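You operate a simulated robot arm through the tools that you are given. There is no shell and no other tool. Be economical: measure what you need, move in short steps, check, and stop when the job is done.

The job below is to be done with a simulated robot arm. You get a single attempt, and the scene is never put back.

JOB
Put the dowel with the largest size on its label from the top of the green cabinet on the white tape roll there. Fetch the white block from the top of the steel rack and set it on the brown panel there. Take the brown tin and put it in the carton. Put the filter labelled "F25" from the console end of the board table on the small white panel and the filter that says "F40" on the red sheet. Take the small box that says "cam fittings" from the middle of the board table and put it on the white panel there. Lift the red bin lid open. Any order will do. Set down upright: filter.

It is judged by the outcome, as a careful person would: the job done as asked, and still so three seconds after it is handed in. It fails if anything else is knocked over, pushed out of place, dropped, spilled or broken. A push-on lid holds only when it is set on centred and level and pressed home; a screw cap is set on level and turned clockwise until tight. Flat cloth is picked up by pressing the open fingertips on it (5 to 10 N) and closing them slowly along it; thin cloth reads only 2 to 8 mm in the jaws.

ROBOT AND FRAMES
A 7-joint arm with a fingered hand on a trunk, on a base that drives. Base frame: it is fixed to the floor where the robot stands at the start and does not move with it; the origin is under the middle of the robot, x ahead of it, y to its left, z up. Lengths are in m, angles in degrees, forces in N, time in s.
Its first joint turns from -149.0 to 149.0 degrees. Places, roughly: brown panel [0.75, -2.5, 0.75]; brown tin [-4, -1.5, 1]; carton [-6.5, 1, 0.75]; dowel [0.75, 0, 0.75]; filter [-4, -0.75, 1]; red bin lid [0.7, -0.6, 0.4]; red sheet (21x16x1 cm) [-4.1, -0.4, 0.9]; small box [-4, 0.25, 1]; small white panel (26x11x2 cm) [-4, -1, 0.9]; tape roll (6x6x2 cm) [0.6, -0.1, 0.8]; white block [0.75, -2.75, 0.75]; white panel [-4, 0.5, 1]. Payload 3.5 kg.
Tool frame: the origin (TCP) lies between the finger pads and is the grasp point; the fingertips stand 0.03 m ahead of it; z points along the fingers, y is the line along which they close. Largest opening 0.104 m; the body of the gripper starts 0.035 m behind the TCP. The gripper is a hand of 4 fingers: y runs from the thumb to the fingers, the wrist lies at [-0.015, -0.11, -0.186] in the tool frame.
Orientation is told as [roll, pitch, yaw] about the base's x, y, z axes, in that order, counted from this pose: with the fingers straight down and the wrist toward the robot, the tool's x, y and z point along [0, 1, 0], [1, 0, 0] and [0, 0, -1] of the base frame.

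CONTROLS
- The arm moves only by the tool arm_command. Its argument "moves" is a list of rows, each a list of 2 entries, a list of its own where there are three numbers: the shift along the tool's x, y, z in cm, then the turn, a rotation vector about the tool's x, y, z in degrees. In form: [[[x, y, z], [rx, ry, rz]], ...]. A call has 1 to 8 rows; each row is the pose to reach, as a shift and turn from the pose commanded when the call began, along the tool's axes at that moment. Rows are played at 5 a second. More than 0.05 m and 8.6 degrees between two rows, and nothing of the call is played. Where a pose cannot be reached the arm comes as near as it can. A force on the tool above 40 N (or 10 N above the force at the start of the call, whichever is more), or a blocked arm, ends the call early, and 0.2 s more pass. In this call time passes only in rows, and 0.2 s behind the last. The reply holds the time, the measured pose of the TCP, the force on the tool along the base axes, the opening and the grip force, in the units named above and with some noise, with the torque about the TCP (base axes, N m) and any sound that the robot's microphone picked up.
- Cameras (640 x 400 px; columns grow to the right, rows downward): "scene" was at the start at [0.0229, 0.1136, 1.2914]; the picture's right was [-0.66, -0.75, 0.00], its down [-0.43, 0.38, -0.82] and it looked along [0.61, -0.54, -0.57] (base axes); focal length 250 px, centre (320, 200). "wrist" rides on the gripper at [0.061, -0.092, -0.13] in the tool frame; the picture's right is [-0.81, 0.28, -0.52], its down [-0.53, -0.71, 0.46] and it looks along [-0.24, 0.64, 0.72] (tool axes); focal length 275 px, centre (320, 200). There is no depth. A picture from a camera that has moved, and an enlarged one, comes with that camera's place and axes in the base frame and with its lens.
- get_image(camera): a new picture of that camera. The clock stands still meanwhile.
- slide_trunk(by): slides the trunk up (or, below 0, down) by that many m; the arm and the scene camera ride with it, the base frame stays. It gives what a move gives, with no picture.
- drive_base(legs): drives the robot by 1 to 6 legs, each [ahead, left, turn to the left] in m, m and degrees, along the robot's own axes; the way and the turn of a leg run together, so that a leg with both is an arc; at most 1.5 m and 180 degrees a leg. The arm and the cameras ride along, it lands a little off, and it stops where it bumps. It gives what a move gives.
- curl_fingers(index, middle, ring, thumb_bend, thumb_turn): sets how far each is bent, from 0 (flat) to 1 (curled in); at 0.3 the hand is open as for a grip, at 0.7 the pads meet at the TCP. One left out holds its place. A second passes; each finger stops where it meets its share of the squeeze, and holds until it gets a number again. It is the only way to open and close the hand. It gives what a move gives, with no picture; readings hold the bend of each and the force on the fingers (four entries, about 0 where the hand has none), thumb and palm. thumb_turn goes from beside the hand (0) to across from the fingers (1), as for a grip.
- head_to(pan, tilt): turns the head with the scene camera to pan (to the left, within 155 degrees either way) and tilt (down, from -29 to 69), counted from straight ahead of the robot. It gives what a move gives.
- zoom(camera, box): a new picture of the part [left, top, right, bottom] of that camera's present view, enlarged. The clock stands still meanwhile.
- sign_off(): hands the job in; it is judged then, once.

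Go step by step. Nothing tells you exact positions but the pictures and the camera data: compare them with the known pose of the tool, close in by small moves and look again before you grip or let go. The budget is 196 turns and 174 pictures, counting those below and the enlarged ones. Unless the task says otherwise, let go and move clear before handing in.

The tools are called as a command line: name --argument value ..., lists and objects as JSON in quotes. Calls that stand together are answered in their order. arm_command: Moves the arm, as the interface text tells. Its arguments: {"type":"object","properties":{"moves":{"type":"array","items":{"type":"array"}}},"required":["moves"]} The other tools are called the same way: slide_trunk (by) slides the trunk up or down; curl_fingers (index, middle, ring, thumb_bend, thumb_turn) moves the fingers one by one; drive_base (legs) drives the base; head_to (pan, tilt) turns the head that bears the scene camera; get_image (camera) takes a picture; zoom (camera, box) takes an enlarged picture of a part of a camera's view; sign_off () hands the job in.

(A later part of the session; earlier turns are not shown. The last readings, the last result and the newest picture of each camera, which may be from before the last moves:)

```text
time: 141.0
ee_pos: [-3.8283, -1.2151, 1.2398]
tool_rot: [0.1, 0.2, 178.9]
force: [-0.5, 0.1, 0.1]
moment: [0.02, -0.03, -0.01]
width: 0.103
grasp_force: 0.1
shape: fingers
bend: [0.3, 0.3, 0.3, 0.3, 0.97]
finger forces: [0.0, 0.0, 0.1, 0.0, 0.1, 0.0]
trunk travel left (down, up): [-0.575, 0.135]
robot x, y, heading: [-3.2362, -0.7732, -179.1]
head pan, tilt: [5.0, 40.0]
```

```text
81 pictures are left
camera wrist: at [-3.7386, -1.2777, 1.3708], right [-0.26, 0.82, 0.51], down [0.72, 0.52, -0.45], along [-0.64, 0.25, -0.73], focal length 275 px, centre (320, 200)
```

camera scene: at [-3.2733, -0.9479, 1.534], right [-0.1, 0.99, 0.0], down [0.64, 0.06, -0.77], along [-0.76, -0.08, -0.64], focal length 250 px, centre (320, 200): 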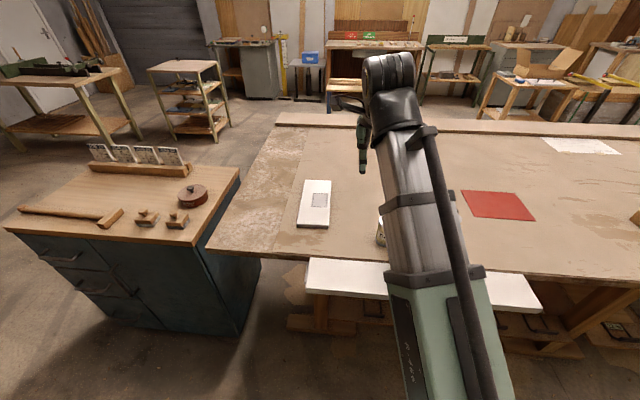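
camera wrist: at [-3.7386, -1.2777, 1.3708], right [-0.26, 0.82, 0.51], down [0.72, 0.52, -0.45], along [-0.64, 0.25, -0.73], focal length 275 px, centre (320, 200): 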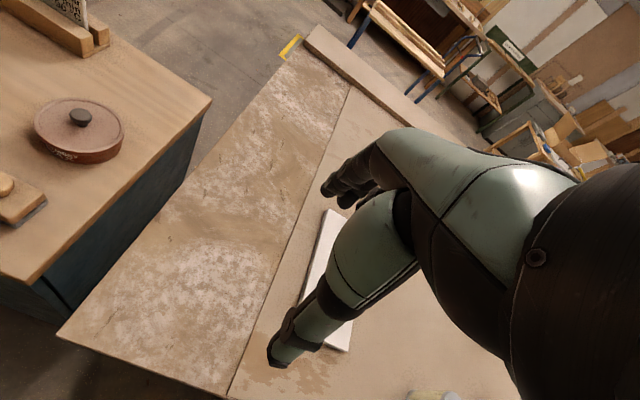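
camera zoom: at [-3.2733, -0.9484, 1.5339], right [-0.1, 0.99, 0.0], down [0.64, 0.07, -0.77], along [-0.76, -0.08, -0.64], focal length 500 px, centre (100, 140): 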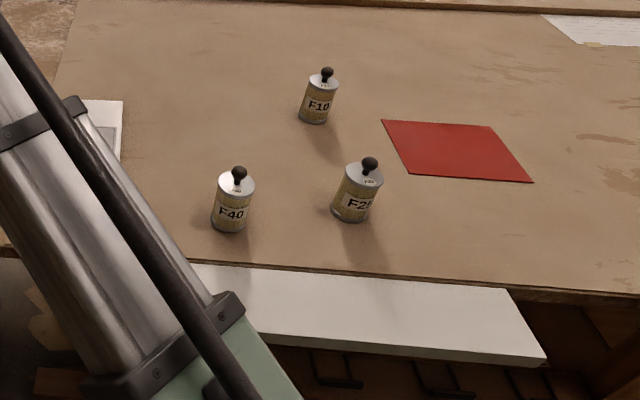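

F25 is at about (-3.897, -0.581) and F40 at (-3.855, -0.789). The cans are about 6 cm wide with tops near 0.972 and knobs reaching about 1.006. The small white panel is centred at about (-4.01, -1.04) and the red sheet at about (-4.07, -0.34). I'll move above F25.

arm_command --moves '[[[-4.2, 0.6, 0], [0, 0, 0]], [[-8.4, 1.2, 0], [0, 0, 0]], [[-12.6, 1.8, 0], [0, 0, 0]], [[-16.8, 2.4, 0], [0, 0, 0]], [[-21, 3, 0], [0, 0, 0]], [[-25.2, 3.5, 0], [0, 0, 0]], [[-29.4, 4, 0], [0, 0, 0]], [[-33.6, 4.5, 0], [0, 0, 0]]]'

arm_command --moves '[[[-4.2, 0.6, 1], [0, 0, 0]], [[-8.4, 1.2, 2], [0, 0, 0]], [[-12.6, 1.8, 3], [0, 0, 0]], [[-16.8, 2.4, 5], [0, 0, 0]], [[-21, 3, 7], [0, 0, 0]], [[-25, 3.6, 9.5], [0, 0, 0]], [[-29.7, 3.6, 11], [0, 0, 0]]]'

get_image --camera "wrist"

get_image --camera "scene"

```text
time: 142.8
ee_pos: [-3.8683, -0.8773, 1.2367]
tool_rot: [0.2, 0.3, 179.0]
force: [0.5, -0.1, -0.1]
moment: [0.02, -0.03, -0.01]
width: 0.1028
grasp_force: 0.1
shape: fingers
bend: [0.3, 0.3, 0.3, 0.3, 0.97]
finger forces: [0.0, 0.1, 0.0, 0.1, 0.1, 0.1]
trunk travel left (down, up): [-0.575, 0.135]
robot x, y, heading: [-3.2405, -0.7722, -179.3]
head pan, tilt: [5.0, 40.0]
```

```text
time: 144.4
ee_pos: [-3.8988, -0.5782, 1.1263]
tool_rot: [0.2, 0.2, 178.9]
force: [-0.3, 0.8, -0.1]
moment: [0.0, -0.02, -0.01]
width: 0.1029
grasp_force: 0.0
shape: fingers
bend: [0.3, 0.3, 0.3, 0.3, 0.97]
finger forces: [0.0, 0.1, 0.0, 0.1, 0.0, 0.0]
trunk travel left (down, up): [-0.575, 0.135]
robot x, y, heading: [-3.2384, -0.7712, -179.4]
head pan, tilt: [5.0, 40.0]
```

```text
80 pictures are left
camera wrist: at [-3.8085, -0.6408, 1.2585], right [-0.26, 0.82, 0.51], down [0.72, 0.52, -0.45], along [-0.64, 0.25, -0.73], focal length 275 px, centre (320, 200)
```

wrist: 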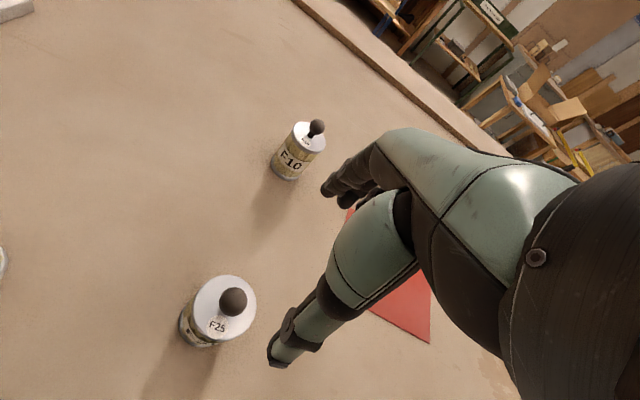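

```text
79 pictures are left
camera scene: at [-3.2733, -0.9476, 1.534], right [-0.1, 0.99, 0.0], down [0.64, 0.06, -0.77], along [-0.76, -0.08, -0.64], focal length 250 px, centre (320, 200)
```

scene: 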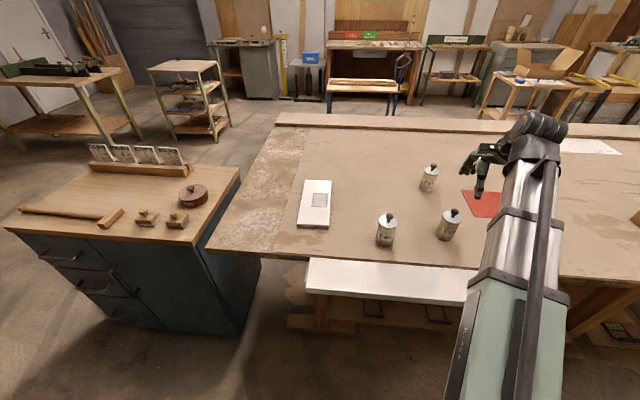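

The wrist camera puts F25 nearer (-3.880, -0.596). I'll correct, descend part of the way and re-check.

arm_command --moves '[[[1.0, -0.9, 2.5], [0, 0, 0]], [[1.8, -1.8, 5], [0, 0, 0]], [[1.8, -1.8, 6.6], [0, 0, 0]]]'

get_image --camera "wrist"

```text
time: 145.2
ee_pos: [-3.8787, -0.5992, 1.0599]
tool_rot: [0.2, 0.2, 179.0]
force: [-0.4, 0.5, -0.5]
moment: [0.01, 0.02, 0.01]
width: 0.1031
grasp_force: 0.1
shape: fingers
bend: [0.3, 0.3, 0.3, 0.3, 0.97]
finger forces: [0.0, 0.1, 0.1, 0.0, 0.0, 0.0]
trunk travel left (down, up): [-0.575, 0.135]
robot x, y, heading: [-3.2406, -0.773, -179.3]
head pan, tilt: [5.0, 40.0]
```

```text
78 pictures are left
camera wrist: at [-3.7895, -0.6609, 1.192], right [-0.26, 0.82, 0.51], down [0.72, 0.52, -0.45], along [-0.64, 0.25, -0.73], focal length 275 px, centre (320, 200)
```

wrist: 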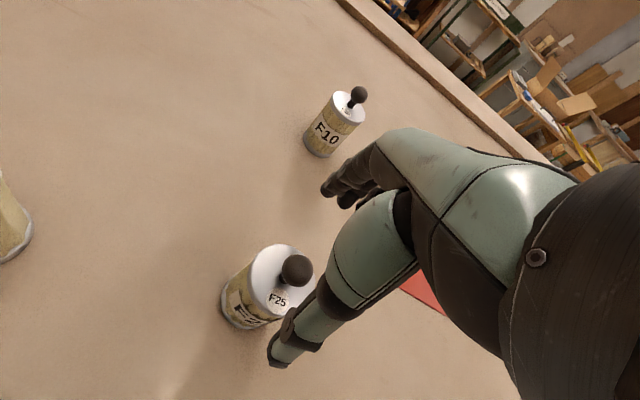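

arm_command --moves '[[[-0.6, 0.4, 3], [0, 0, 0]], [[-0.6, 0.4, 6], [0, 0, 0]], [[-0.6, 0.4, 7.6], [0, 0, 0]]]'

get_image --camera "wrist"

```text
time: 146.0
ee_pos: [-3.8836, -0.5941, 0.985]
tool_rot: [0.2, 0.2, 178.9]
force: [-0.8, 0.2, -0.1]
moment: [0.02, 0.01, 0.02]
width: 0.1028
grasp_force: 0.1
shape: fingers
bend: [0.3, 0.3, 0.3, 0.3, 0.97]
finger forces: [0.1, 0.0, 0.0, 0.1, 0.1, 0.0]
trunk travel left (down, up): [-0.575, 0.135]
robot x, y, heading: [-3.2387, -0.7697, -179.4]
head pan, tilt: [5.0, 40.0]
```

```text
77 pictures are left
camera wrist: at [-3.7932, -0.6562, 1.1163], right [-0.26, 0.82, 0.51], down [0.72, 0.52, -0.45], along [-0.64, 0.25, -0.73], focal length 275 px, centre (320, 200)
```

wrist: 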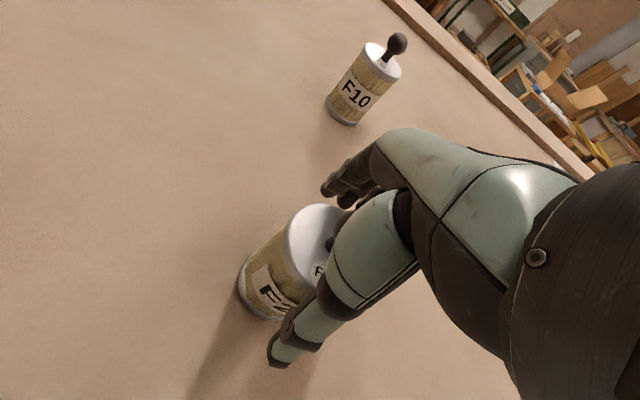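

curl_fingers --index 0.7 --middle 0.7 --ring 0.7 --thumb_bend 0.7

arm_command --moves '[[[0, 0, -1], [0, 0, 0]], [[0, 0, -3], [0, 0, 0]], [[0, 0, -5], [0, 0, 0]]]'

get_image --camera "wrist"

```text
time: 147.0
ee_pos: [-3.8831, -0.5935, 0.9852]
tool_rot: [0.2, 0.3, 178.9]
force: [-1.6, 0.4, 2.2]
moment: [0.04, 0.15, 0.0]
width: 0.0496
grasp_force: 17.4
shape: fingers
bend: [0.51, 0.58, 0.7, 0.54, 0.96]
finger forces: [10.2, 7.6, 0.0, 0.0, 17.5, 0.0]
trunk travel left (down, up): [-0.575, 0.135]
robot x, y, heading: [-3.2388, -0.7725, -179.3]
head pan, tilt: [5.0, 40.0]
```

```text
time: 147.8
ee_pos: [-3.8818, -0.5921, 1.0357]
tool_rot: [0.2, 0.1, 178.9]
force: [-0.3, 0.0, -0.9]
moment: [-0.02, -0.02, 0.03]
width: 0.0497
grasp_force: 16.5
shape: fingers
bend: [0.51, 0.58, 0.7, 0.54, 0.96]
finger forces: [9.8, 6.9, 0.0, 0.0, 17.4, 0.0]
trunk travel left (down, up): [-0.575, 0.135]
robot x, y, heading: [-3.2383, -0.7724, -179.4]
head pan, tilt: [5.0, 40.0]
```

```text
76 pictures are left
camera wrist: at [-3.7931, -0.6556, 1.1664], right [-0.26, 0.82, 0.51], down [0.72, 0.52, -0.45], along [-0.64, 0.25, -0.73], focal length 275 px, centre (320, 200)
```

wrist: 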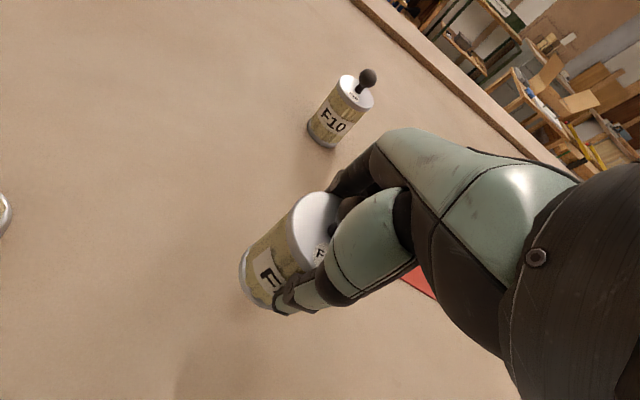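

F25 is held upright. I'll raise it clear of the other cans and carry it over the small white panel.

arm_command --moves '[[[0, 0, -4], [0, 0, 0]], [[0, 0, -8], [0, 0, 0]], [[2, 1, -11], [0, 0, 0]], [[6, 2.2, -12], [0, 0, 0]], [[10.5, 3.4, -12], [0, 0, 0]], [[15, 4.6, -12], [0, 0, 0]], [[19.5, 5.8, -12], [0, 0, 0]], [[24, 7, -12], [0, 0, 0]]]'

arm_command --moves '[[[4.3, 1, 0], [0, 0, 0]], [[8.6, 2, 0], [0, 0, 0]], [[12.9, 3, 0], [0, 0, 0]], [[17.2, 4, 0], [0, 0, 0]], [[20.9, 5.15, 0], [0, 0, 0]]]'

get_image --camera "wrist"

zoom --camera "scene" --box '[250, 60, 450, 240]'

```text
time: 149.6
ee_pos: [-3.9569, -0.8315, 1.154]
tool_rot: [0.2, 0.3, 178.9]
force: [0.4, 0.2, -0.3]
moment: [0.0, 0.02, 0.0]
width: 0.0493
grasp_force: 16.5
shape: fingers
bend: [0.51, 0.58, 0.7, 0.54, 0.96]
finger forces: [9.6, 6.8, 0.1, 0.0, 17.1, 0.1]
trunk travel left (down, up): [-0.575, 0.135]
robot x, y, heading: [-3.2374, -0.773, -178.9]
head pan, tilt: [5.0, 40.0]
```

```text
time: 150.8
ee_pos: [-4.0141, -1.0424, 1.1574]
tool_rot: [0.2, 0.1, 178.9]
force: [0.1, 0.3, -0.8]
moment: [0.01, 0.01, -0.02]
width: 0.0497
grasp_force: 17.0
shape: fingers
bend: [0.51, 0.58, 0.7, 0.54, 0.96]
finger forces: [9.5, 6.9, 0.0, 0.0, 16.9, 0.0]
trunk travel left (down, up): [-0.575, 0.135]
robot x, y, heading: [-3.239, -0.7723, -179.3]
head pan, tilt: [5.0, 40.0]
```

```text
75 pictures are left
camera wrist: at [-3.9247, -1.1046, 1.2877], right [-0.26, 0.82, 0.51], down [0.72, 0.52, -0.45], along [-0.64, 0.25, -0.73], focal length 275 px, centre (320, 200)
```

wrist: 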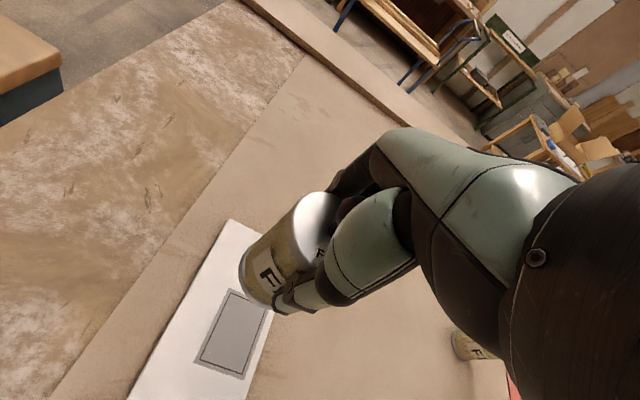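

```text
2.22 times, centred on (350, 150) of scene
camera zoom: at [-3.2736, -0.9483, 1.5339], right [-0.1, 0.99, 0.0], down [0.64, 0.06, -0.77], along [-0.76, -0.08, -0.64], focal length 556 px, centre (253, 311)
```

zoom: 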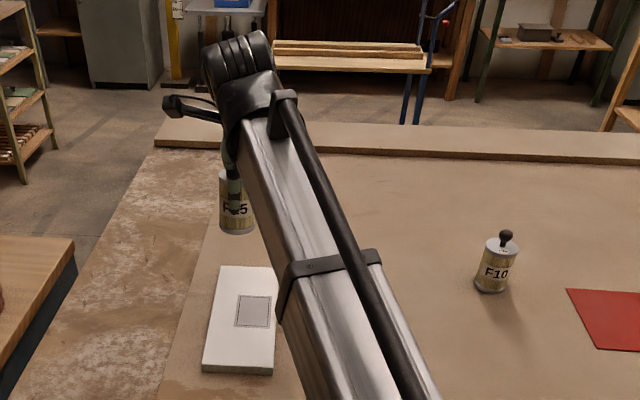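

The panel carries a grey square near its centre, at about (-3.998, -1.02). I'll align over it and lower.

arm_command --moves '[[[-0.8, -0.8, 3], [0, 0, 0]], [[-1.7, -1.6, 6.5], [0, 0, 0]], [[-1.7, -1.6, 10], [0, 0, 0]], [[-1.7, -1.6, 12.5], [0, 0, 0]]]'

get_image --camera "wrist"

zoom --camera "scene" --box '[280, 130, 400, 240]'

```text
time: 151.8
ee_pos: [-3.997, -1.0259, 1.0309]
tool_rot: [0.1, 0.2, 178.9]
force: [0.7, -1.1, -1.5]
moment: [-0.01, -0.01, -0.01]
width: 0.0495
grasp_force: 16.2
shape: fingers
bend: [0.51, 0.58, 0.7, 0.54, 0.96]
finger forces: [9.6, 6.9, 0.1, 0.0, 16.9, 0.0]
trunk travel left (down, up): [-0.575, 0.135]
robot x, y, heading: [-3.2366, -0.7695, -179.1]
head pan, tilt: [5.0, 40.0]
```

```text
73 pictures are left
camera wrist: at [-3.9073, -1.0879, 1.1624], right [-0.26, 0.82, 0.51], down [0.72, 0.52, -0.45], along [-0.64, 0.25, -0.73], focal length 275 px, centre (320, 200)
```

wrist: 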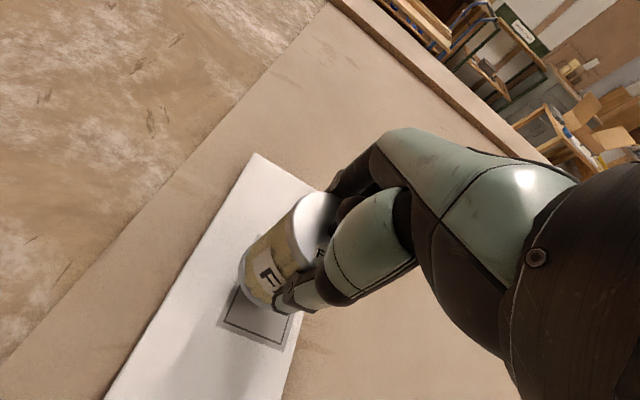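

```text
3.64 times, centred on (340, 185) of scene
camera zoom: at [-3.2735, -0.9482, 1.534], right [-0.1, 0.99, 0.0], down [0.64, 0.06, -0.77], along [-0.76, -0.08, -0.64], focal length 909 px, centre (247, 254)
```

zoom: 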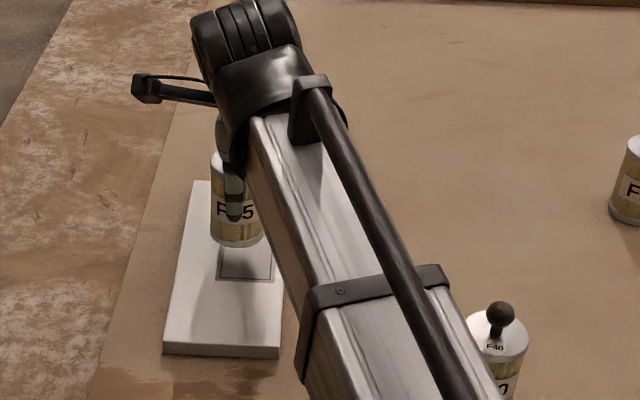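

Aligned. I'll lower in small steps until contact.

arm_command --moves '[[[0, 0, 1], [0, 0, 0]], [[0, 0, 1.8], [0, 0, 0]], [[0, 0, 2.2], [0, 0, 0]], [[0, 0, 2.6], [0, 0, 0]]]'

```text
time: 152.8
ee_pos: [-3.996, -1.0256, 1.0044]
tool_rot: [0.2, 0.1, 178.9]
force: [0.2, -0.3, -1.1]
moment: [0.02, 0.01, 0.03]
width: 0.0491
grasp_force: 16.7
shape: fingers
bend: [0.51, 0.58, 0.7, 0.54, 0.96]
finger forces: [9.5, 6.9, 0.0, 0.0, 17.0, 0.0]
trunk travel left (down, up): [-0.575, 0.135]
robot x, y, heading: [-3.2389, -0.7718, -179.2]
head pan, tilt: [5.0, 40.0]
```

arm_command --moves '[[[0, 0, 0.25], [0, 0, 0]], [[0, 0, 0.5], [0, 0, 0]]]'

zoom --camera "scene" --box '[290, 160, 370, 230]'

```text
time: 153.4
ee_pos: [-3.9953, -1.0241, 1.0015]
tool_rot: [0.2, 0.0, 179.0]
force: [-0.1, -2.9, 15.7]
moment: [-0.02, 0.23, 0.04]
width: 0.0491
grasp_force: 17.9
shape: fingers
bend: [0.51, 0.58, 0.7, 0.54, 0.96]
finger forces: [9.3, 7.5, 0.0, 0.0, 18.9, 0.1]
trunk travel left (down, up): [-0.575, 0.135]
robot x, y, heading: [-3.2378, -0.7706, -179.4]
head pan, tilt: [5.0, 40.0]
```

```text
5.71 times, centred on (330, 195) of scene
camera zoom: at [-3.2716, -0.9478, 1.5343], right [-0.1, 0.99, 0.0], down [0.64, 0.06, -0.77], along [-0.76, -0.08, -0.64], focal length 1429 px, centre (263, 229)
```

zoom: 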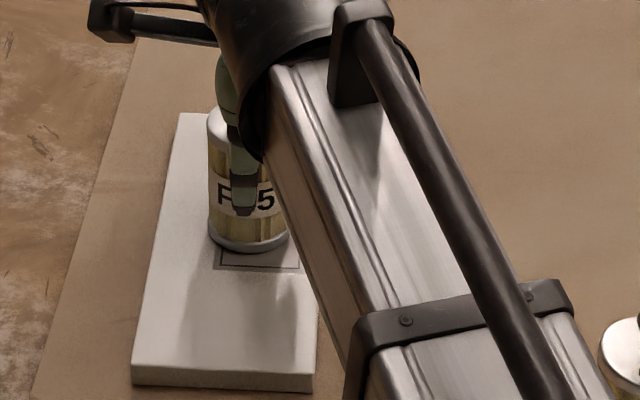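

Contact confirmed and the can stands on the panel. I'll release and lift straight up.

arm_command --moves '[[[0, 0, -0.15], [0, 0, 0]]]'

curl_fingers --index 0.45 --middle 0.47 --ring 0.45 --thumb_bend 0.48

curl_fingers --index 0.3 --middle 0.3 --ring 0.3 --thumb_bend 0.3

arm_command --moves '[[[0, 0, -3], [0, 0, 0]], [[0, 0, -7], [0, 0, 0]], [[0, 0, -11], [0, 0, 0]], [[-3, -2, -14], [0, 0, 0]], [[-7, -4, -14], [0, 0, 0]], [[-11.5, -6, -14], [0, 0, 0]], [[-16, -9, -14], [0, 0, 0]], [[-20, -12.5, -14], [0, 0, 0]]]'

get_image --camera "wrist"

get_image --camera "scene"

```text
time: 153.8
ee_pos: [-3.9963, -1.0234, 1.0026]
tool_rot: [0.2, 0.2, 179.0]
force: [-0.3, -2.6, 12.2]
moment: [0.02, 0.27, 0.02]
width: 0.0497
grasp_force: 17.5
shape: fingers
bend: [0.51, 0.58, 0.7, 0.55, 0.96]
finger forces: [9.6, 7.7, 0.0, 0.0, 18.1, 0.0]
trunk travel left (down, up): [-0.575, 0.135]
robot x, y, heading: [-3.2378, -0.7713, -179.1]
head pan, tilt: [5.0, 40.0]
```

```text
time: 154.8
ee_pos: [-3.9974, -1.0237, 1.0017]
tool_rot: [0.2, 0.2, 178.9]
force: [0.5, -0.5, -0.5]
moment: [-0.02, 0.04, 0.0]
width: 0.0613
grasp_force: 0.1
shape: fingers
bend: [0.45, 0.47, 0.45, 0.48, 0.97]
finger forces: [0.0, 0.0, 0.1, 0.1, 0.4, 0.0]
trunk travel left (down, up): [-0.575, 0.135]
robot x, y, heading: [-3.2392, -0.7676, -179.2]
head pan, tilt: [5.0, 40.0]
```

```text
time: 155.8
ee_pos: [-3.9962, -1.0242, 1.0026]
tool_rot: [0.2, 0.1, 179.0]
force: [0.2, -0.2, -1.0]
moment: [0.0, 0.0, -0.02]
width: 0.1031
grasp_force: 0.1
shape: fingers
bend: [0.3, 0.3, 0.3, 0.3, 0.97]
finger forces: [0.0, 0.1, 0.1, 0.0, 0.1, 0.0]
trunk travel left (down, up): [-0.575, 0.135]
robot x, y, heading: [-3.2377, -0.772, -179.1]
head pan, tilt: [5.0, 40.0]
```

```text
refused: row 7 steps farther than a row can; nothing moved
```

```text
70 pictures are left
camera wrist: at [-3.9067, -1.0862, 1.1331], right [-0.26, 0.82, 0.51], down [0.72, 0.52, -0.45], along [-0.64, 0.25, -0.73], focal length 275 px, centre (320, 200)
```

wrist: 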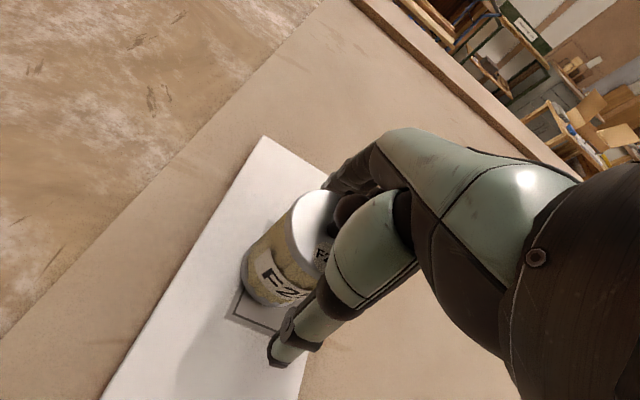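

```text
69 pictures are left
camera scene: at [-3.2733, -0.948, 1.534], right [-0.1, 0.99, 0.0], down [0.64, 0.06, -0.77], along [-0.76, -0.08, -0.64], focal length 250 px, centre (320, 200)
```

scene: 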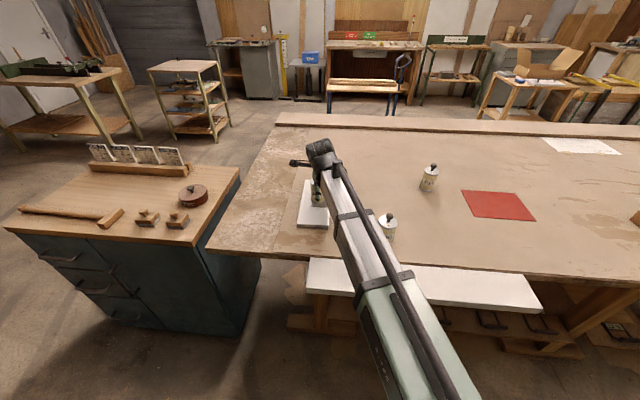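

F25 stands on the panel. I'll rise and go to F40.

arm_command --moves '[[[0, 0, -4], [0, 0, 0]], [[0, 0, -8], [0, 0, 0]], [[-2, -1.5, -11], [0, 0, 0]], [[-6, -4, -12], [0, 0, 0]], [[-10, -6.5, -12], [0, 0, 0]], [[-14, -9, -12], [0, 0, 0]], [[-18, -11.5, -12], [0, 0, 0]], [[-21.5, -14, -12], [0, 0, 0]]]'

arm_command --moves '[[[-2, -0.96, 3], [0, 0, 0]], [[-2, -0.96, 6], [0, 0, 0]]]'

get_image --camera "wrist"

```text
time: 157.6
ee_pos: [-3.851, -0.812, 1.1209]
tool_rot: [0.2, 0.1, 179.0]
force: [-0.1, 0.0, -0.2]
moment: [-0.01, -0.01, -0.01]
width: 0.103
grasp_force: 0.0
shape: fingers
bend: [0.3, 0.3, 0.3, 0.3, 0.97]
finger forces: [0.1, 0.0, 0.0, 0.0, 0.1, 0.0]
trunk travel left (down, up): [-0.575, 0.135]
robot x, y, heading: [-3.2364, -0.771, -179.1]
head pan, tilt: [5.0, 40.0]
```

```text
time: 158.2
ee_pos: [-3.841, -0.794, 1.0623]
tool_rot: [0.1, 0.2, 178.9]
force: [-0.2, 0.3, -0.1]
moment: [0.02, 0.02, -0.02]
width: 0.1032
grasp_force: 0.1
shape: fingers
bend: [0.3, 0.3, 0.3, 0.3, 0.97]
finger forces: [0.1, 0.1, 0.0, 0.0, 0.1, 0.0]
trunk travel left (down, up): [-0.575, 0.135]
robot x, y, heading: [-3.2383, -0.7713, -179.5]
head pan, tilt: [5.0, 40.0]
```

```text
68 pictures are left
camera wrist: at [-3.7518, -0.8561, 1.1931], right [-0.26, 0.82, 0.51], down [0.72, 0.52, -0.45], along [-0.64, 0.25, -0.73], focal length 275 px, centre (320, 200)
```

wrist: 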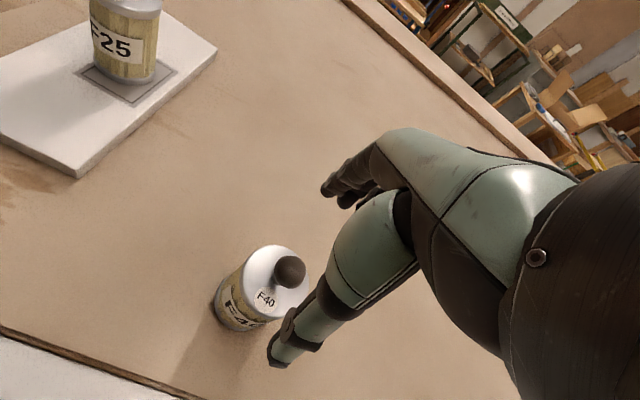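

arm_command --moves '[[[0, 0.3, 3], [0, 0, 0]], [[0, 0.3, 6], [0, 0, 0]], [[0, 0.3, 7.8], [0, 0, 0]]]'

get_image --camera "wrist"

```text
time: 159.0
ee_pos: [-3.8435, -0.7931, 0.9826]
tool_rot: [0.3, 0.1, 178.9]
force: [0.3, -0.2, 0.1]
moment: [-0.01, 0.01, 0.02]
width: 0.1032
grasp_force: 0.7
shape: fingers
bend: [0.3, 0.3, 0.3, 0.3, 0.97]
finger forces: [0.0, 0.1, 0.0, 0.1, 0.5, 0.1]
trunk travel left (down, up): [-0.575, 0.135]
robot x, y, heading: [-3.2381, -0.7725, -179.2]
head pan, tilt: [5.0, 40.0]
```

```text
67 pictures are left
camera wrist: at [-3.7548, -0.8545, 1.1142], right [-0.26, 0.82, 0.51], down [0.72, 0.52, -0.45], along [-0.64, 0.25, -0.73], focal length 275 px, centre (320, 200)
```

wrist: 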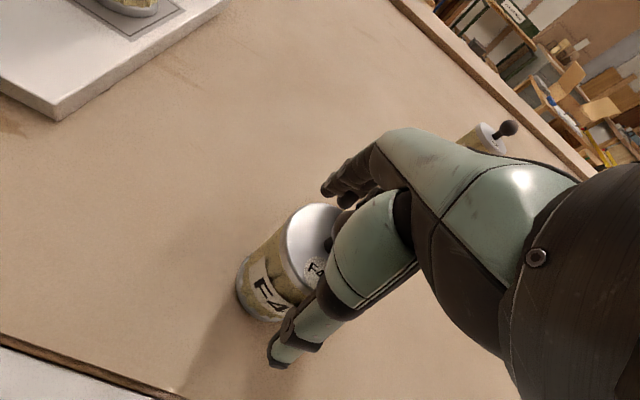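

curl_fingers --index 0.7 --middle 0.7 --ring 0.7 --thumb_bend 0.7

arm_command --moves '[[[0, 0, -2], [0, 0, 0]], [[0, 0, -6], [0, 0, 0]], [[-1.5, 0.5, -10], [0, 0, 0]], [[-6, 2.5, -11], [0, 0, 0]], [[-10.3, 4.5, -11], [0, 0, 0]], [[-14.6, 6.6, -11], [0, 0, 0]], [[-18.9, 8.8, -11], [0, 0, 0]], [[-23.2, 11, -11], [0, 0, 0]]]'

arm_command --moves '[[[-4.2, 2.2, 0], [0, 0, 0]], [[-8.4, 4.4, 0], [0, 0, 0]], [[-12.6, 6.6, 0], [0, 0, 0]], [[-16.8, 8.8, 0], [0, 0, 0]], [[-20.6, 11.1, 0], [0, 0, 0]]]'

get_image --camera "wrist"

zoom --camera "scene" --box '[400, 100, 580, 250]'

```text
time: 160.0
ee_pos: [-3.8447, -0.7923, 0.9837]
tool_rot: [0.3, 0.2, 178.9]
force: [-0.5, -0.1, 1.6]
moment: [0.07, 0.09, -0.03]
width: 0.0503
grasp_force: 18.2
shape: fingers
bend: [0.51, 0.59, 0.7, 0.54, 0.96]
finger forces: [10.8, 6.9, 0.0, 0.1, 17.7, 0.0]
trunk travel left (down, up): [-0.575, 0.135]
robot x, y, heading: [-3.2373, -0.7708, -179.3]
head pan, tilt: [5.0, 40.0]
```

```text
refused: row 4 steps farther than a row can; nothing moved
```

```text
time: 161.2
ee_pos: [-3.955, -0.5846, 0.9845]
tool_rot: [0.1, 0.3, 179.0]
force: [-0.7, -0.3, 0.3]
moment: [0.03, 0.1, -0.05]
width: 0.0499
grasp_force: 17.0
shape: fingers
bend: [0.51, 0.61, 0.7, 0.55, 0.95]
finger forces: [10.4, 7.1, 0.0, 0.1, 16.6, 0.0]
trunk travel left (down, up): [-0.575, 0.135]
robot x, y, heading: [-3.2367, -0.7693, -179.0]
head pan, tilt: [5.0, 40.0]
```

```text
66 pictures are left
camera wrist: at [-3.8655, -0.6473, 1.1148], right [-0.26, 0.82, 0.51], down [0.72, 0.52, -0.45], along [-0.64, 0.25, -0.73], focal length 275 px, centre (320, 200)
```

wrist: 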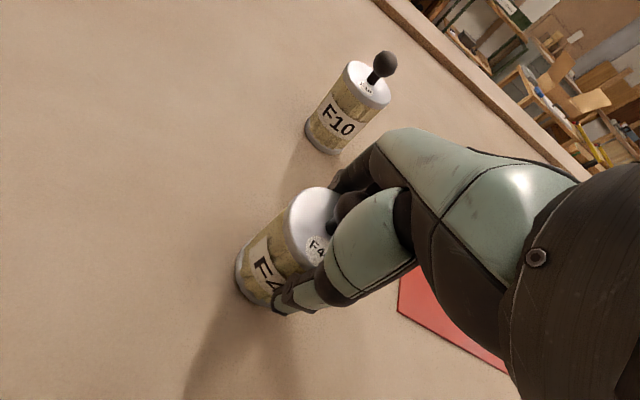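

```text
2.67 times, centred on (490, 175) of scene
camera zoom: at [-3.273, -0.9479, 1.5338], right [-0.1, 0.99, 0.0], down [0.64, 0.06, -0.77], along [-0.76, -0.08, -0.64], focal length 667 px, centre (-133, 267)
```

zoom: 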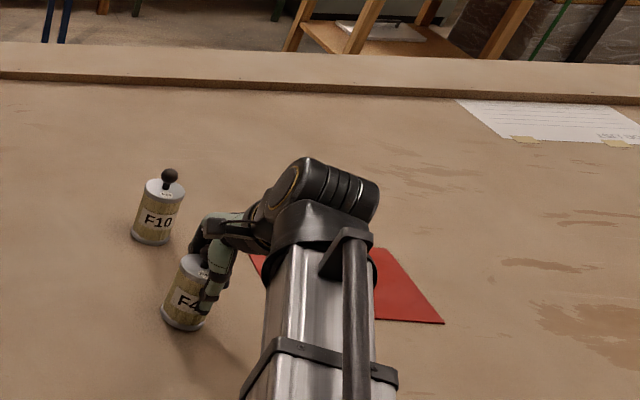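

The lift call was refused and the can slid along the table. It is still upright and nothing was touched. I'll lift now and carry it over the red sheet.

arm_command --moves '[[[0, 0, -3], [0, 0, 0]], [[0, 0, -7], [0, 0, 0]], [[-3, 1.4, -9], [0, 0, 0]], [[-7, 3.2, -9], [0, 0, 0]], [[-11, 5, -9], [0, 0, 0]], [[-15, 6.8, -9], [0, 0, 0]], [[-19, 8.6, -9], [0, 0, 0]], [[-23.2, 10.6, -9], [0, 0, 0]]]'

get_image --camera "wrist"

zoom --camera "scene" --box '[400, 100, 580, 250]'

```text
time: 163.0
ee_pos: [-4.0533, -0.349, 1.0693]
tool_rot: [0.2, 0.2, 179.0]
force: [-0.4, -0.6, -1.3]
moment: [0.0, 0.0, -0.02]
width: 0.0497
grasp_force: 16.4
shape: fingers
bend: [0.51, 0.61, 0.7, 0.55, 0.96]
finger forces: [10.2, 6.6, 0.1, 0.0, 16.3, 0.0]
trunk travel left (down, up): [-0.575, 0.135]
robot x, y, heading: [-3.2366, -0.7739, -179.2]
head pan, tilt: [5.0, 40.0]
```

```text
64 pictures are left
camera wrist: at [-3.9655, -0.4109, 1.202], right [-0.26, 0.82, 0.51], down [0.72, 0.52, -0.45], along [-0.64, 0.25, -0.73], focal length 275 px, centre (320, 200)
```

wrist: 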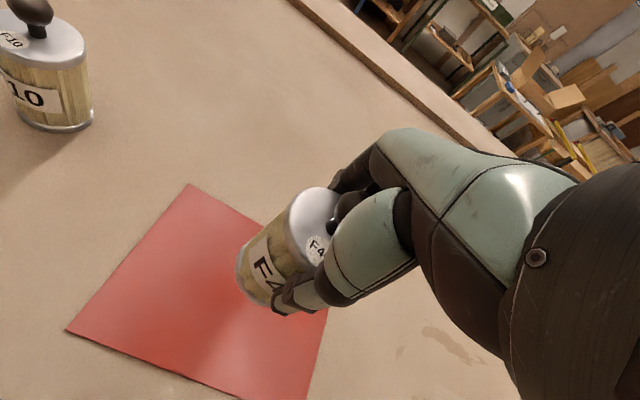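

```text
2.67 times, centred on (490, 175) of scene
camera zoom: at [-3.2737, -0.9474, 1.534], right [-0.1, 0.99, 0.0], down [0.64, 0.06, -0.77], along [-0.76, -0.08, -0.64], focal length 667 px, centre (-133, 267)
```

zoom: 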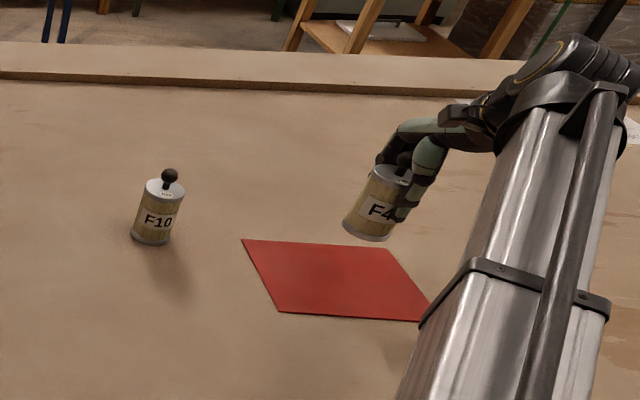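

arm_command --moves '[[[0.8, 0.3, 2.5], [0, 0, 0]], [[1.6, 0.5, 5], [0, 0, 0]], [[1.6, 0.5, 6.3], [0, 0, 0]], [[1.6, 0.5, 6.8], [0, 0, 0]]]'

zoom --camera "scene" --box '[420, 130, 560, 240]'

```text
time: 164.0
ee_pos: [-4.061, -0.3648, 1.003]
tool_rot: [0.2, 0.3, 179.0]
force: [-0.6, -0.2, -1.9]
moment: [0.03, -0.01, 0.0]
width: 0.0495
grasp_force: 17.0
shape: fingers
bend: [0.51, 0.61, 0.7, 0.55, 0.96]
finger forces: [10.2, 6.5, 0.1, 0.0, 16.3, 0.0]
trunk travel left (down, up): [-0.575, 0.135]
robot x, y, heading: [-3.2388, -0.771, -179.0]
head pan, tilt: [5.0, 40.0]
```

```text
3.64 times, centred on (490, 185) of scene
camera zoom: at [-3.2735, -0.9478, 1.534], right [-0.1, 0.99, 0.0], down [0.64, 0.06, -0.77], along [-0.76, -0.08, -0.64], focal length 909 px, centre (-298, 254)
```

zoom: 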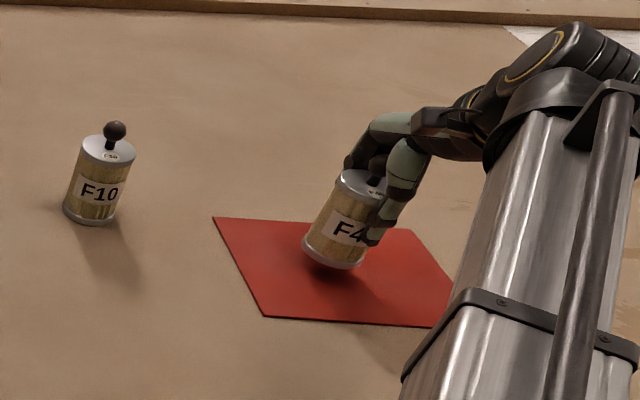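

Over the sheet, about 1.5 cm above it. I'll lower to contact.

arm_command --moves '[[[0, 0, 0.5], [0, 0, 0]], [[0, 0, 0.9], [0, 0, 0]], [[0, 0, 1.2], [0, 0, 0]], [[0, 0, 1.5], [0, 0, 0]]]'

```text
time: 165.0
ee_pos: [-4.06, -0.3651, 0.9891]
tool_rot: [0.2, 0.2, 179.0]
force: [-0.3, -0.1, -0.5]
moment: [0.01, 0.0, -0.02]
width: 0.0494
grasp_force: 16.6
shape: fingers
bend: [0.51, 0.61, 0.7, 0.55, 0.96]
finger forces: [10.2, 6.4, 0.0, 0.1, 16.3, 0.0]
trunk travel left (down, up): [-0.575, 0.135]
robot x, y, heading: [-3.236, -0.7746, -179.1]
head pan, tilt: [5.0, 40.0]
```

arm_command --moves '[[[0, 0, 0.3], [0, 0, 0]], [[0, 0, 0.6], [0, 0, 0]]]'

zoom --camera "scene" --box '[460, 150, 540, 220]'

```text
time: 165.6
ee_pos: [-4.0588, -0.3663, 0.985]
tool_rot: [0.0, 0.1, 179.0]
force: [1.7, -2.0, 12.7]
moment: [-0.02, 0.17, 0.04]
width: 0.0497
grasp_force: 16.4
shape: fingers
bend: [0.51, 0.61, 0.7, 0.55, 0.95]
finger forces: [9.1, 6.9, 0.1, 0.1, 16.9, 0.0]
trunk travel left (down, up): [-0.575, 0.135]
robot x, y, heading: [-3.2373, -0.7751, -179.4]
head pan, tilt: [5.0, 40.0]
```

```text
5.71 times, centred on (500, 185) of scene
camera zoom: at [-3.2719, -0.9488, 1.5342], right [-0.1, 0.99, 0.0], down [0.64, 0.07, -0.77], along [-0.76, -0.08, -0.64], focal length 1429 px, centre (-709, 286)
```

zoom: 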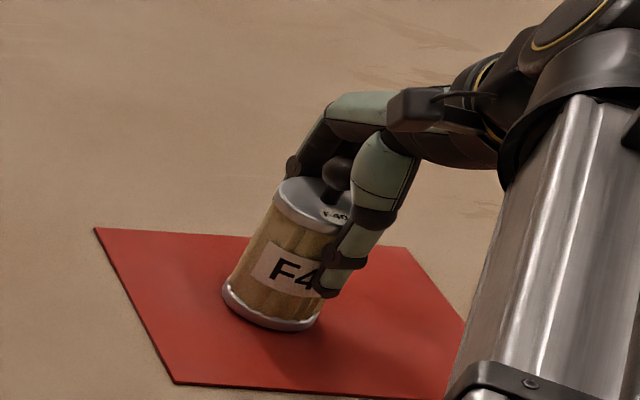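

Seated on the sheet. I'll release in two steps.

curl_fingers --index 0.45 --middle 0.47 --ring 0.45 --thumb_bend 0.48

curl_fingers --index 0.3 --middle 0.3 --ring 0.3 --thumb_bend 0.3

arm_command --moves '[[[0, 0, -4], [0, 0, 0]], [[0, 0, -8], [0, 0, 0]], [[0, 0, -12], [0, 0, 0]], [[0, -3, -15], [0, 0, 0]], [[0, -6.5, -18], [0, 0, 0]], [[0, -10, -21], [0, 0, 0]], [[0, -13.5, -24], [0, 0, 0]], [[0, -17, -26], [0, 0, 0]]]'

get_image --camera "wrist"

```text
time: 166.6
ee_pos: [-4.0581, -0.3647, 0.9827]
tool_rot: [0.2, 0.3, 179.0]
force: [0.0, -0.3, 0.5]
moment: [0.01, -0.01, 0.01]
width: 0.0613
grasp_force: 0.6
shape: fingers
bend: [0.45, 0.47, 0.45, 0.48, 0.97]
finger forces: [0.0, 0.0, 0.1, 0.0, 0.0, 0.0]
trunk travel left (down, up): [-0.575, 0.135]
robot x, y, heading: [-3.2365, -0.7728, -179.1]
head pan, tilt: [5.0, 40.0]
```

```text
time: 167.6
ee_pos: [-4.0579, -0.364, 0.982]
tool_rot: [0.2, 0.2, 178.9]
force: [0.4, 0.4, 0.5]
moment: [-0.01, 0.02, -0.03]
width: 0.1026
grasp_force: 0.1
shape: fingers
bend: [0.3, 0.3, 0.3, 0.3, 0.97]
finger forces: [0.0, 0.0, 0.0, 0.1, 0.1, 0.0]
trunk travel left (down, up): [-0.575, 0.135]
robot x, y, heading: [-3.2396, -0.7729, -179.2]
head pan, tilt: [5.0, 40.0]
```

```text
time: 169.4
ee_pos: [-3.8936, -0.3655, 1.2458]
tool_rot: [0.2, 0.3, 179.0]
force: [-0.6, 0.6, -0.1]
moment: [-0.01, -0.02, -0.02]
width: 0.1028
grasp_force: 0.1
shape: fingers
bend: [0.3, 0.3, 0.3, 0.3, 0.97]
finger forces: [0.0, 0.0, 0.1, 0.1, 0.1, 0.0]
trunk travel left (down, up): [-0.575, 0.135]
robot x, y, heading: [-3.2399, -0.7659, -179.0]
head pan, tilt: [5.0, 40.0]
```

```text
60 pictures are left
camera wrist: at [-3.804, -0.4284, 1.3762], right [-0.26, 0.82, 0.51], down [0.72, 0.52, -0.45], along [-0.64, 0.25, -0.73], focal length 275 px, centre (320, 200)
```

wrist: 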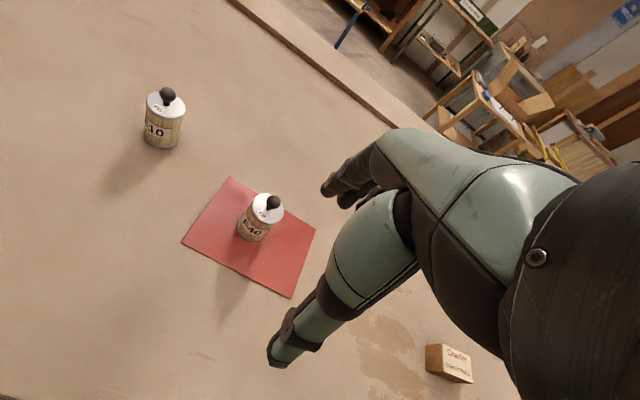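

F40 stands on the red sheet. I'll drive along the table to the small boxes.

drive_base --legs '[[0, -1.05, -0.8]]'

head_to --pan -5 --tilt 40

get_image --camera "scene"

get_image --camera "wrist"

```text
time: 174.8
ee_pos: [-3.9024, 0.6884, 1.2448]
tool_rot: [0.3, 0.2, 178.5]
force: [0.1, 0.4, 0.4]
moment: [-0.02, -0.01, 0.01]
width: 0.1029
grasp_force: 0.0
shape: fingers
bend: [0.3, 0.3, 0.3, 0.3, 0.97]
finger forces: [0.1, 0.0, 0.1, 0.0, 0.1, 0.0]
trunk travel left (down, up): [-0.575, 0.135]
robot x, y, heading: [-3.2444, 0.2761, -179.5]
head pan, tilt: [5.0, 40.0]
```

```text
time: 175.5
ee_pos: [-3.9014, 0.6883, 1.2449]
tool_rot: [0.2, 0.2, 178.5]
force: [-0.1, 0.3, -0.1]
moment: [-0.03, 0.03, -0.01]
width: 0.1027
grasp_force: 0.0
shape: fingers
bend: [0.3, 0.3, 0.3, 0.3, 0.97]
finger forces: [0.1, 0.0, 0.0, 0.0, 0.0, 0.0]
trunk travel left (down, up): [-0.575, 0.135]
robot x, y, heading: [-3.2509, 0.2764, -179.5]
head pan, tilt: [-5.0, 40.0]
```

```text
59 pictures are left
camera scene: at [-3.2852, 0.1163, 1.534], right [0.08, 1.0, 0.0], down [0.64, -0.05, -0.77], along [-0.76, 0.06, -0.64], focal length 250 px, centre (320, 200)
```

scene: 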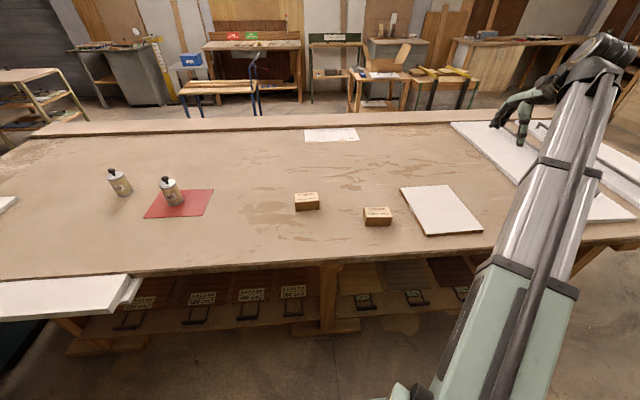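

```text
58 pictures are left
camera wrist: at [-3.8127, 0.6252, 1.3759], right [-0.26, 0.82, 0.51], down [0.73, 0.51, -0.45], along [-0.64, 0.26, -0.73], focal length 275 px, centre (320, 200)
```

wrist: 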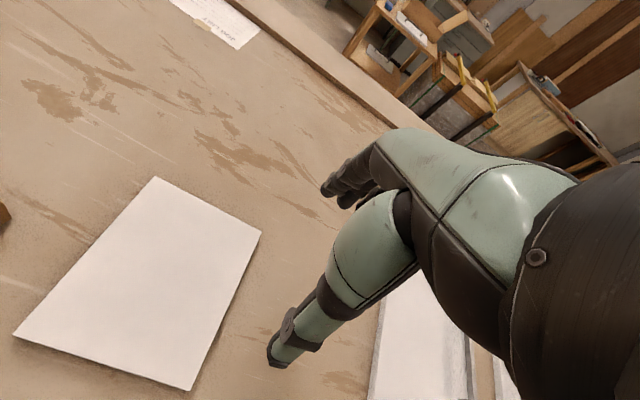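

zoom --camera "scene" --box '[280, 170, 500, 250]'

zoom --camera "scene" --box '[285, 180, 405, 235]'

```text
2.91 times, centred on (390, 210) of scene
camera zoom: at [-3.2852, 0.1163, 1.534], right [0.08, 1.0, 0.0], down [0.64, -0.05, -0.77], along [-0.76, 0.06, -0.64], focal length 727 px, centre (116, 171)
```

zoom: 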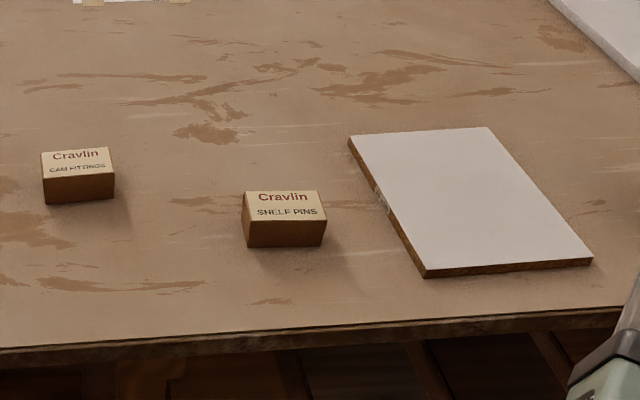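

```text
5.33 times, centred on (345, 208) of scene
camera zoom: at [-3.2852, 0.1163, 1.534], right [0.08, 1.0, 0.0], down [0.64, -0.05, -0.77], along [-0.76, 0.06, -0.64], focal length 1333 px, centre (187, 160)
```

zoom: 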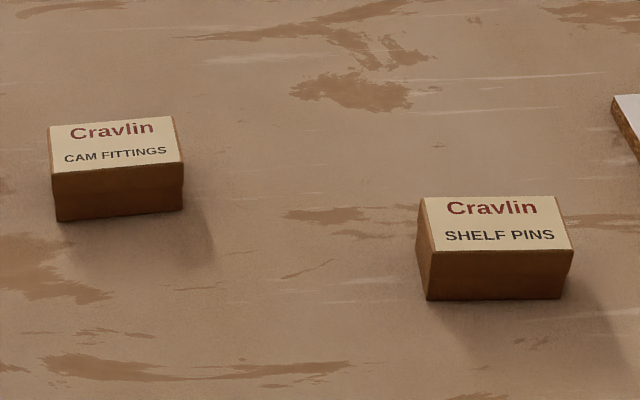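

"CAM FITTINGS" is the left box, at about (-4.02, 0.124), 9×5×4.5 cm with its top near 0.933. The white panel is centred at about (-3.945, 0.61). I'll move over the box.

arm_command --moves '[[[4.5, 1, 0], [0, 0, 0]], [[9, 2, 0], [0, 0, 0]], [[13.5, 3, 0], [0, 0, 0]], [[18, 4, 0], [0, 0, 0]], [[22.5, 5, 0], [0, 0, 0]], [[27, 6, 0], [0, 0, 0]], [[31.5, 7, 0], [0, 0, 0]], [[36, 8, 0], [0, 0, 0]]]'

arm_command --moves '[[[4, 0.5, 2], [0, 0, 0]], [[8, 1, 4], [0, 0, 0]], [[12, 1.5, 6.5], [0, 0, 0]], [[16, 2, 9], [0, 0, 0]], [[19, 2.3, 12], [0, 0, 0]], [[20.7, 2.4, 16], [0, 0, 0]], [[20.7, 2.4, 20], [0, 0, 0]]]'

get_image --camera "wrist"

```text
time: 177.3
ee_pos: [-3.9921, 0.3291, 1.2459]
tool_rot: [0.2, 0.2, 178.5]
force: [0.3, -0.9, 0.1]
moment: [0.0, -0.02, -0.02]
width: 0.1027
grasp_force: 0.0
shape: fingers
bend: [0.3, 0.3, 0.3, 0.3, 0.97]
finger forces: [0.0, 0.0, 0.1, 0.0, 0.0, 0.0]
trunk travel left (down, up): [-0.575, 0.135]
robot x, y, heading: [-3.2479, 0.2791, -179.9]
head pan, tilt: [-5.0, 40.0]
```

```text
time: 178.9
ee_pos: [-4.0185, 0.1269, 1.0448]
tool_rot: [0.2, 0.2, 178.5]
force: [-0.7, 0.2, -0.5]
moment: [0.03, 0.0, 0.01]
width: 0.1027
grasp_force: 0.0
shape: fingers
bend: [0.3, 0.3, 0.3, 0.3, 0.97]
finger forces: [0.0, 0.1, 0.1, 0.0, 0.0, 0.0]
trunk travel left (down, up): [-0.575, 0.135]
robot x, y, heading: [-3.2516, 0.2773, -179.6]
head pan, tilt: [-5.0, 40.0]
```

```text
55 pictures are left
camera wrist: at [-3.9298, 0.0631, 1.1767], right [-0.26, 0.82, 0.51], down [0.73, 0.51, -0.45], along [-0.64, 0.26, -0.73], focal length 275 px, centre (320, 200)
```

wrist: 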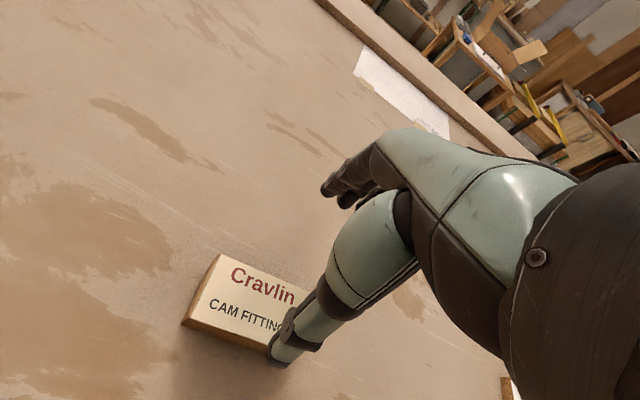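

The wrist view puts the box centre at (-4.00, 0.127). I'll adjust 1.8 cm and descend.

arm_command --moves '[[[0, -1, 3.5], [0, 0, 0]], [[0, -1.8, 7.5], [0, 0, 0]], [[0, -1.8, 10], [0, 0, 0]], [[0, -1.8, 11.3], [0, 0, 0]]]'

get_image --camera "wrist"

```text
time: 179.9
ee_pos: [-3.9989, 0.1249, 0.9362]
tool_rot: [0.2, -0.3, 178.6]
force: [3.9, 1.1, 31.2]
moment: [0.31, 1.59, -0.06]
width: 0.1033
grasp_force: 15.4
shape: fingers
bend: [0.3, 0.3, 0.3, 0.3, 0.98]
finger forces: [0.6, 28.6, 0.0, 0.1, 2.3, 0.0]
trunk travel left (down, up): [-0.575, 0.135]
robot x, y, heading: [-3.2451, 0.2781, -179.5]
head pan, tilt: [-5.0, 40.0]
```

```text
54 pictures are left
camera wrist: at [-3.9078, 0.0611, 1.0681], right [-0.25, 0.82, 0.52], down [0.72, 0.51, -0.46], along [-0.64, 0.26, -0.72], focal length 275 px, centre (320, 200)
```

wrist: 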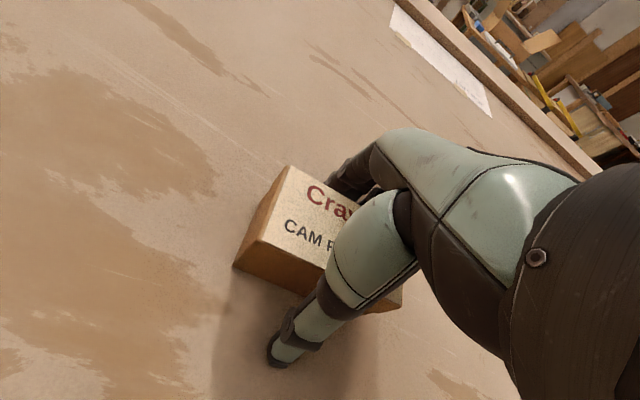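

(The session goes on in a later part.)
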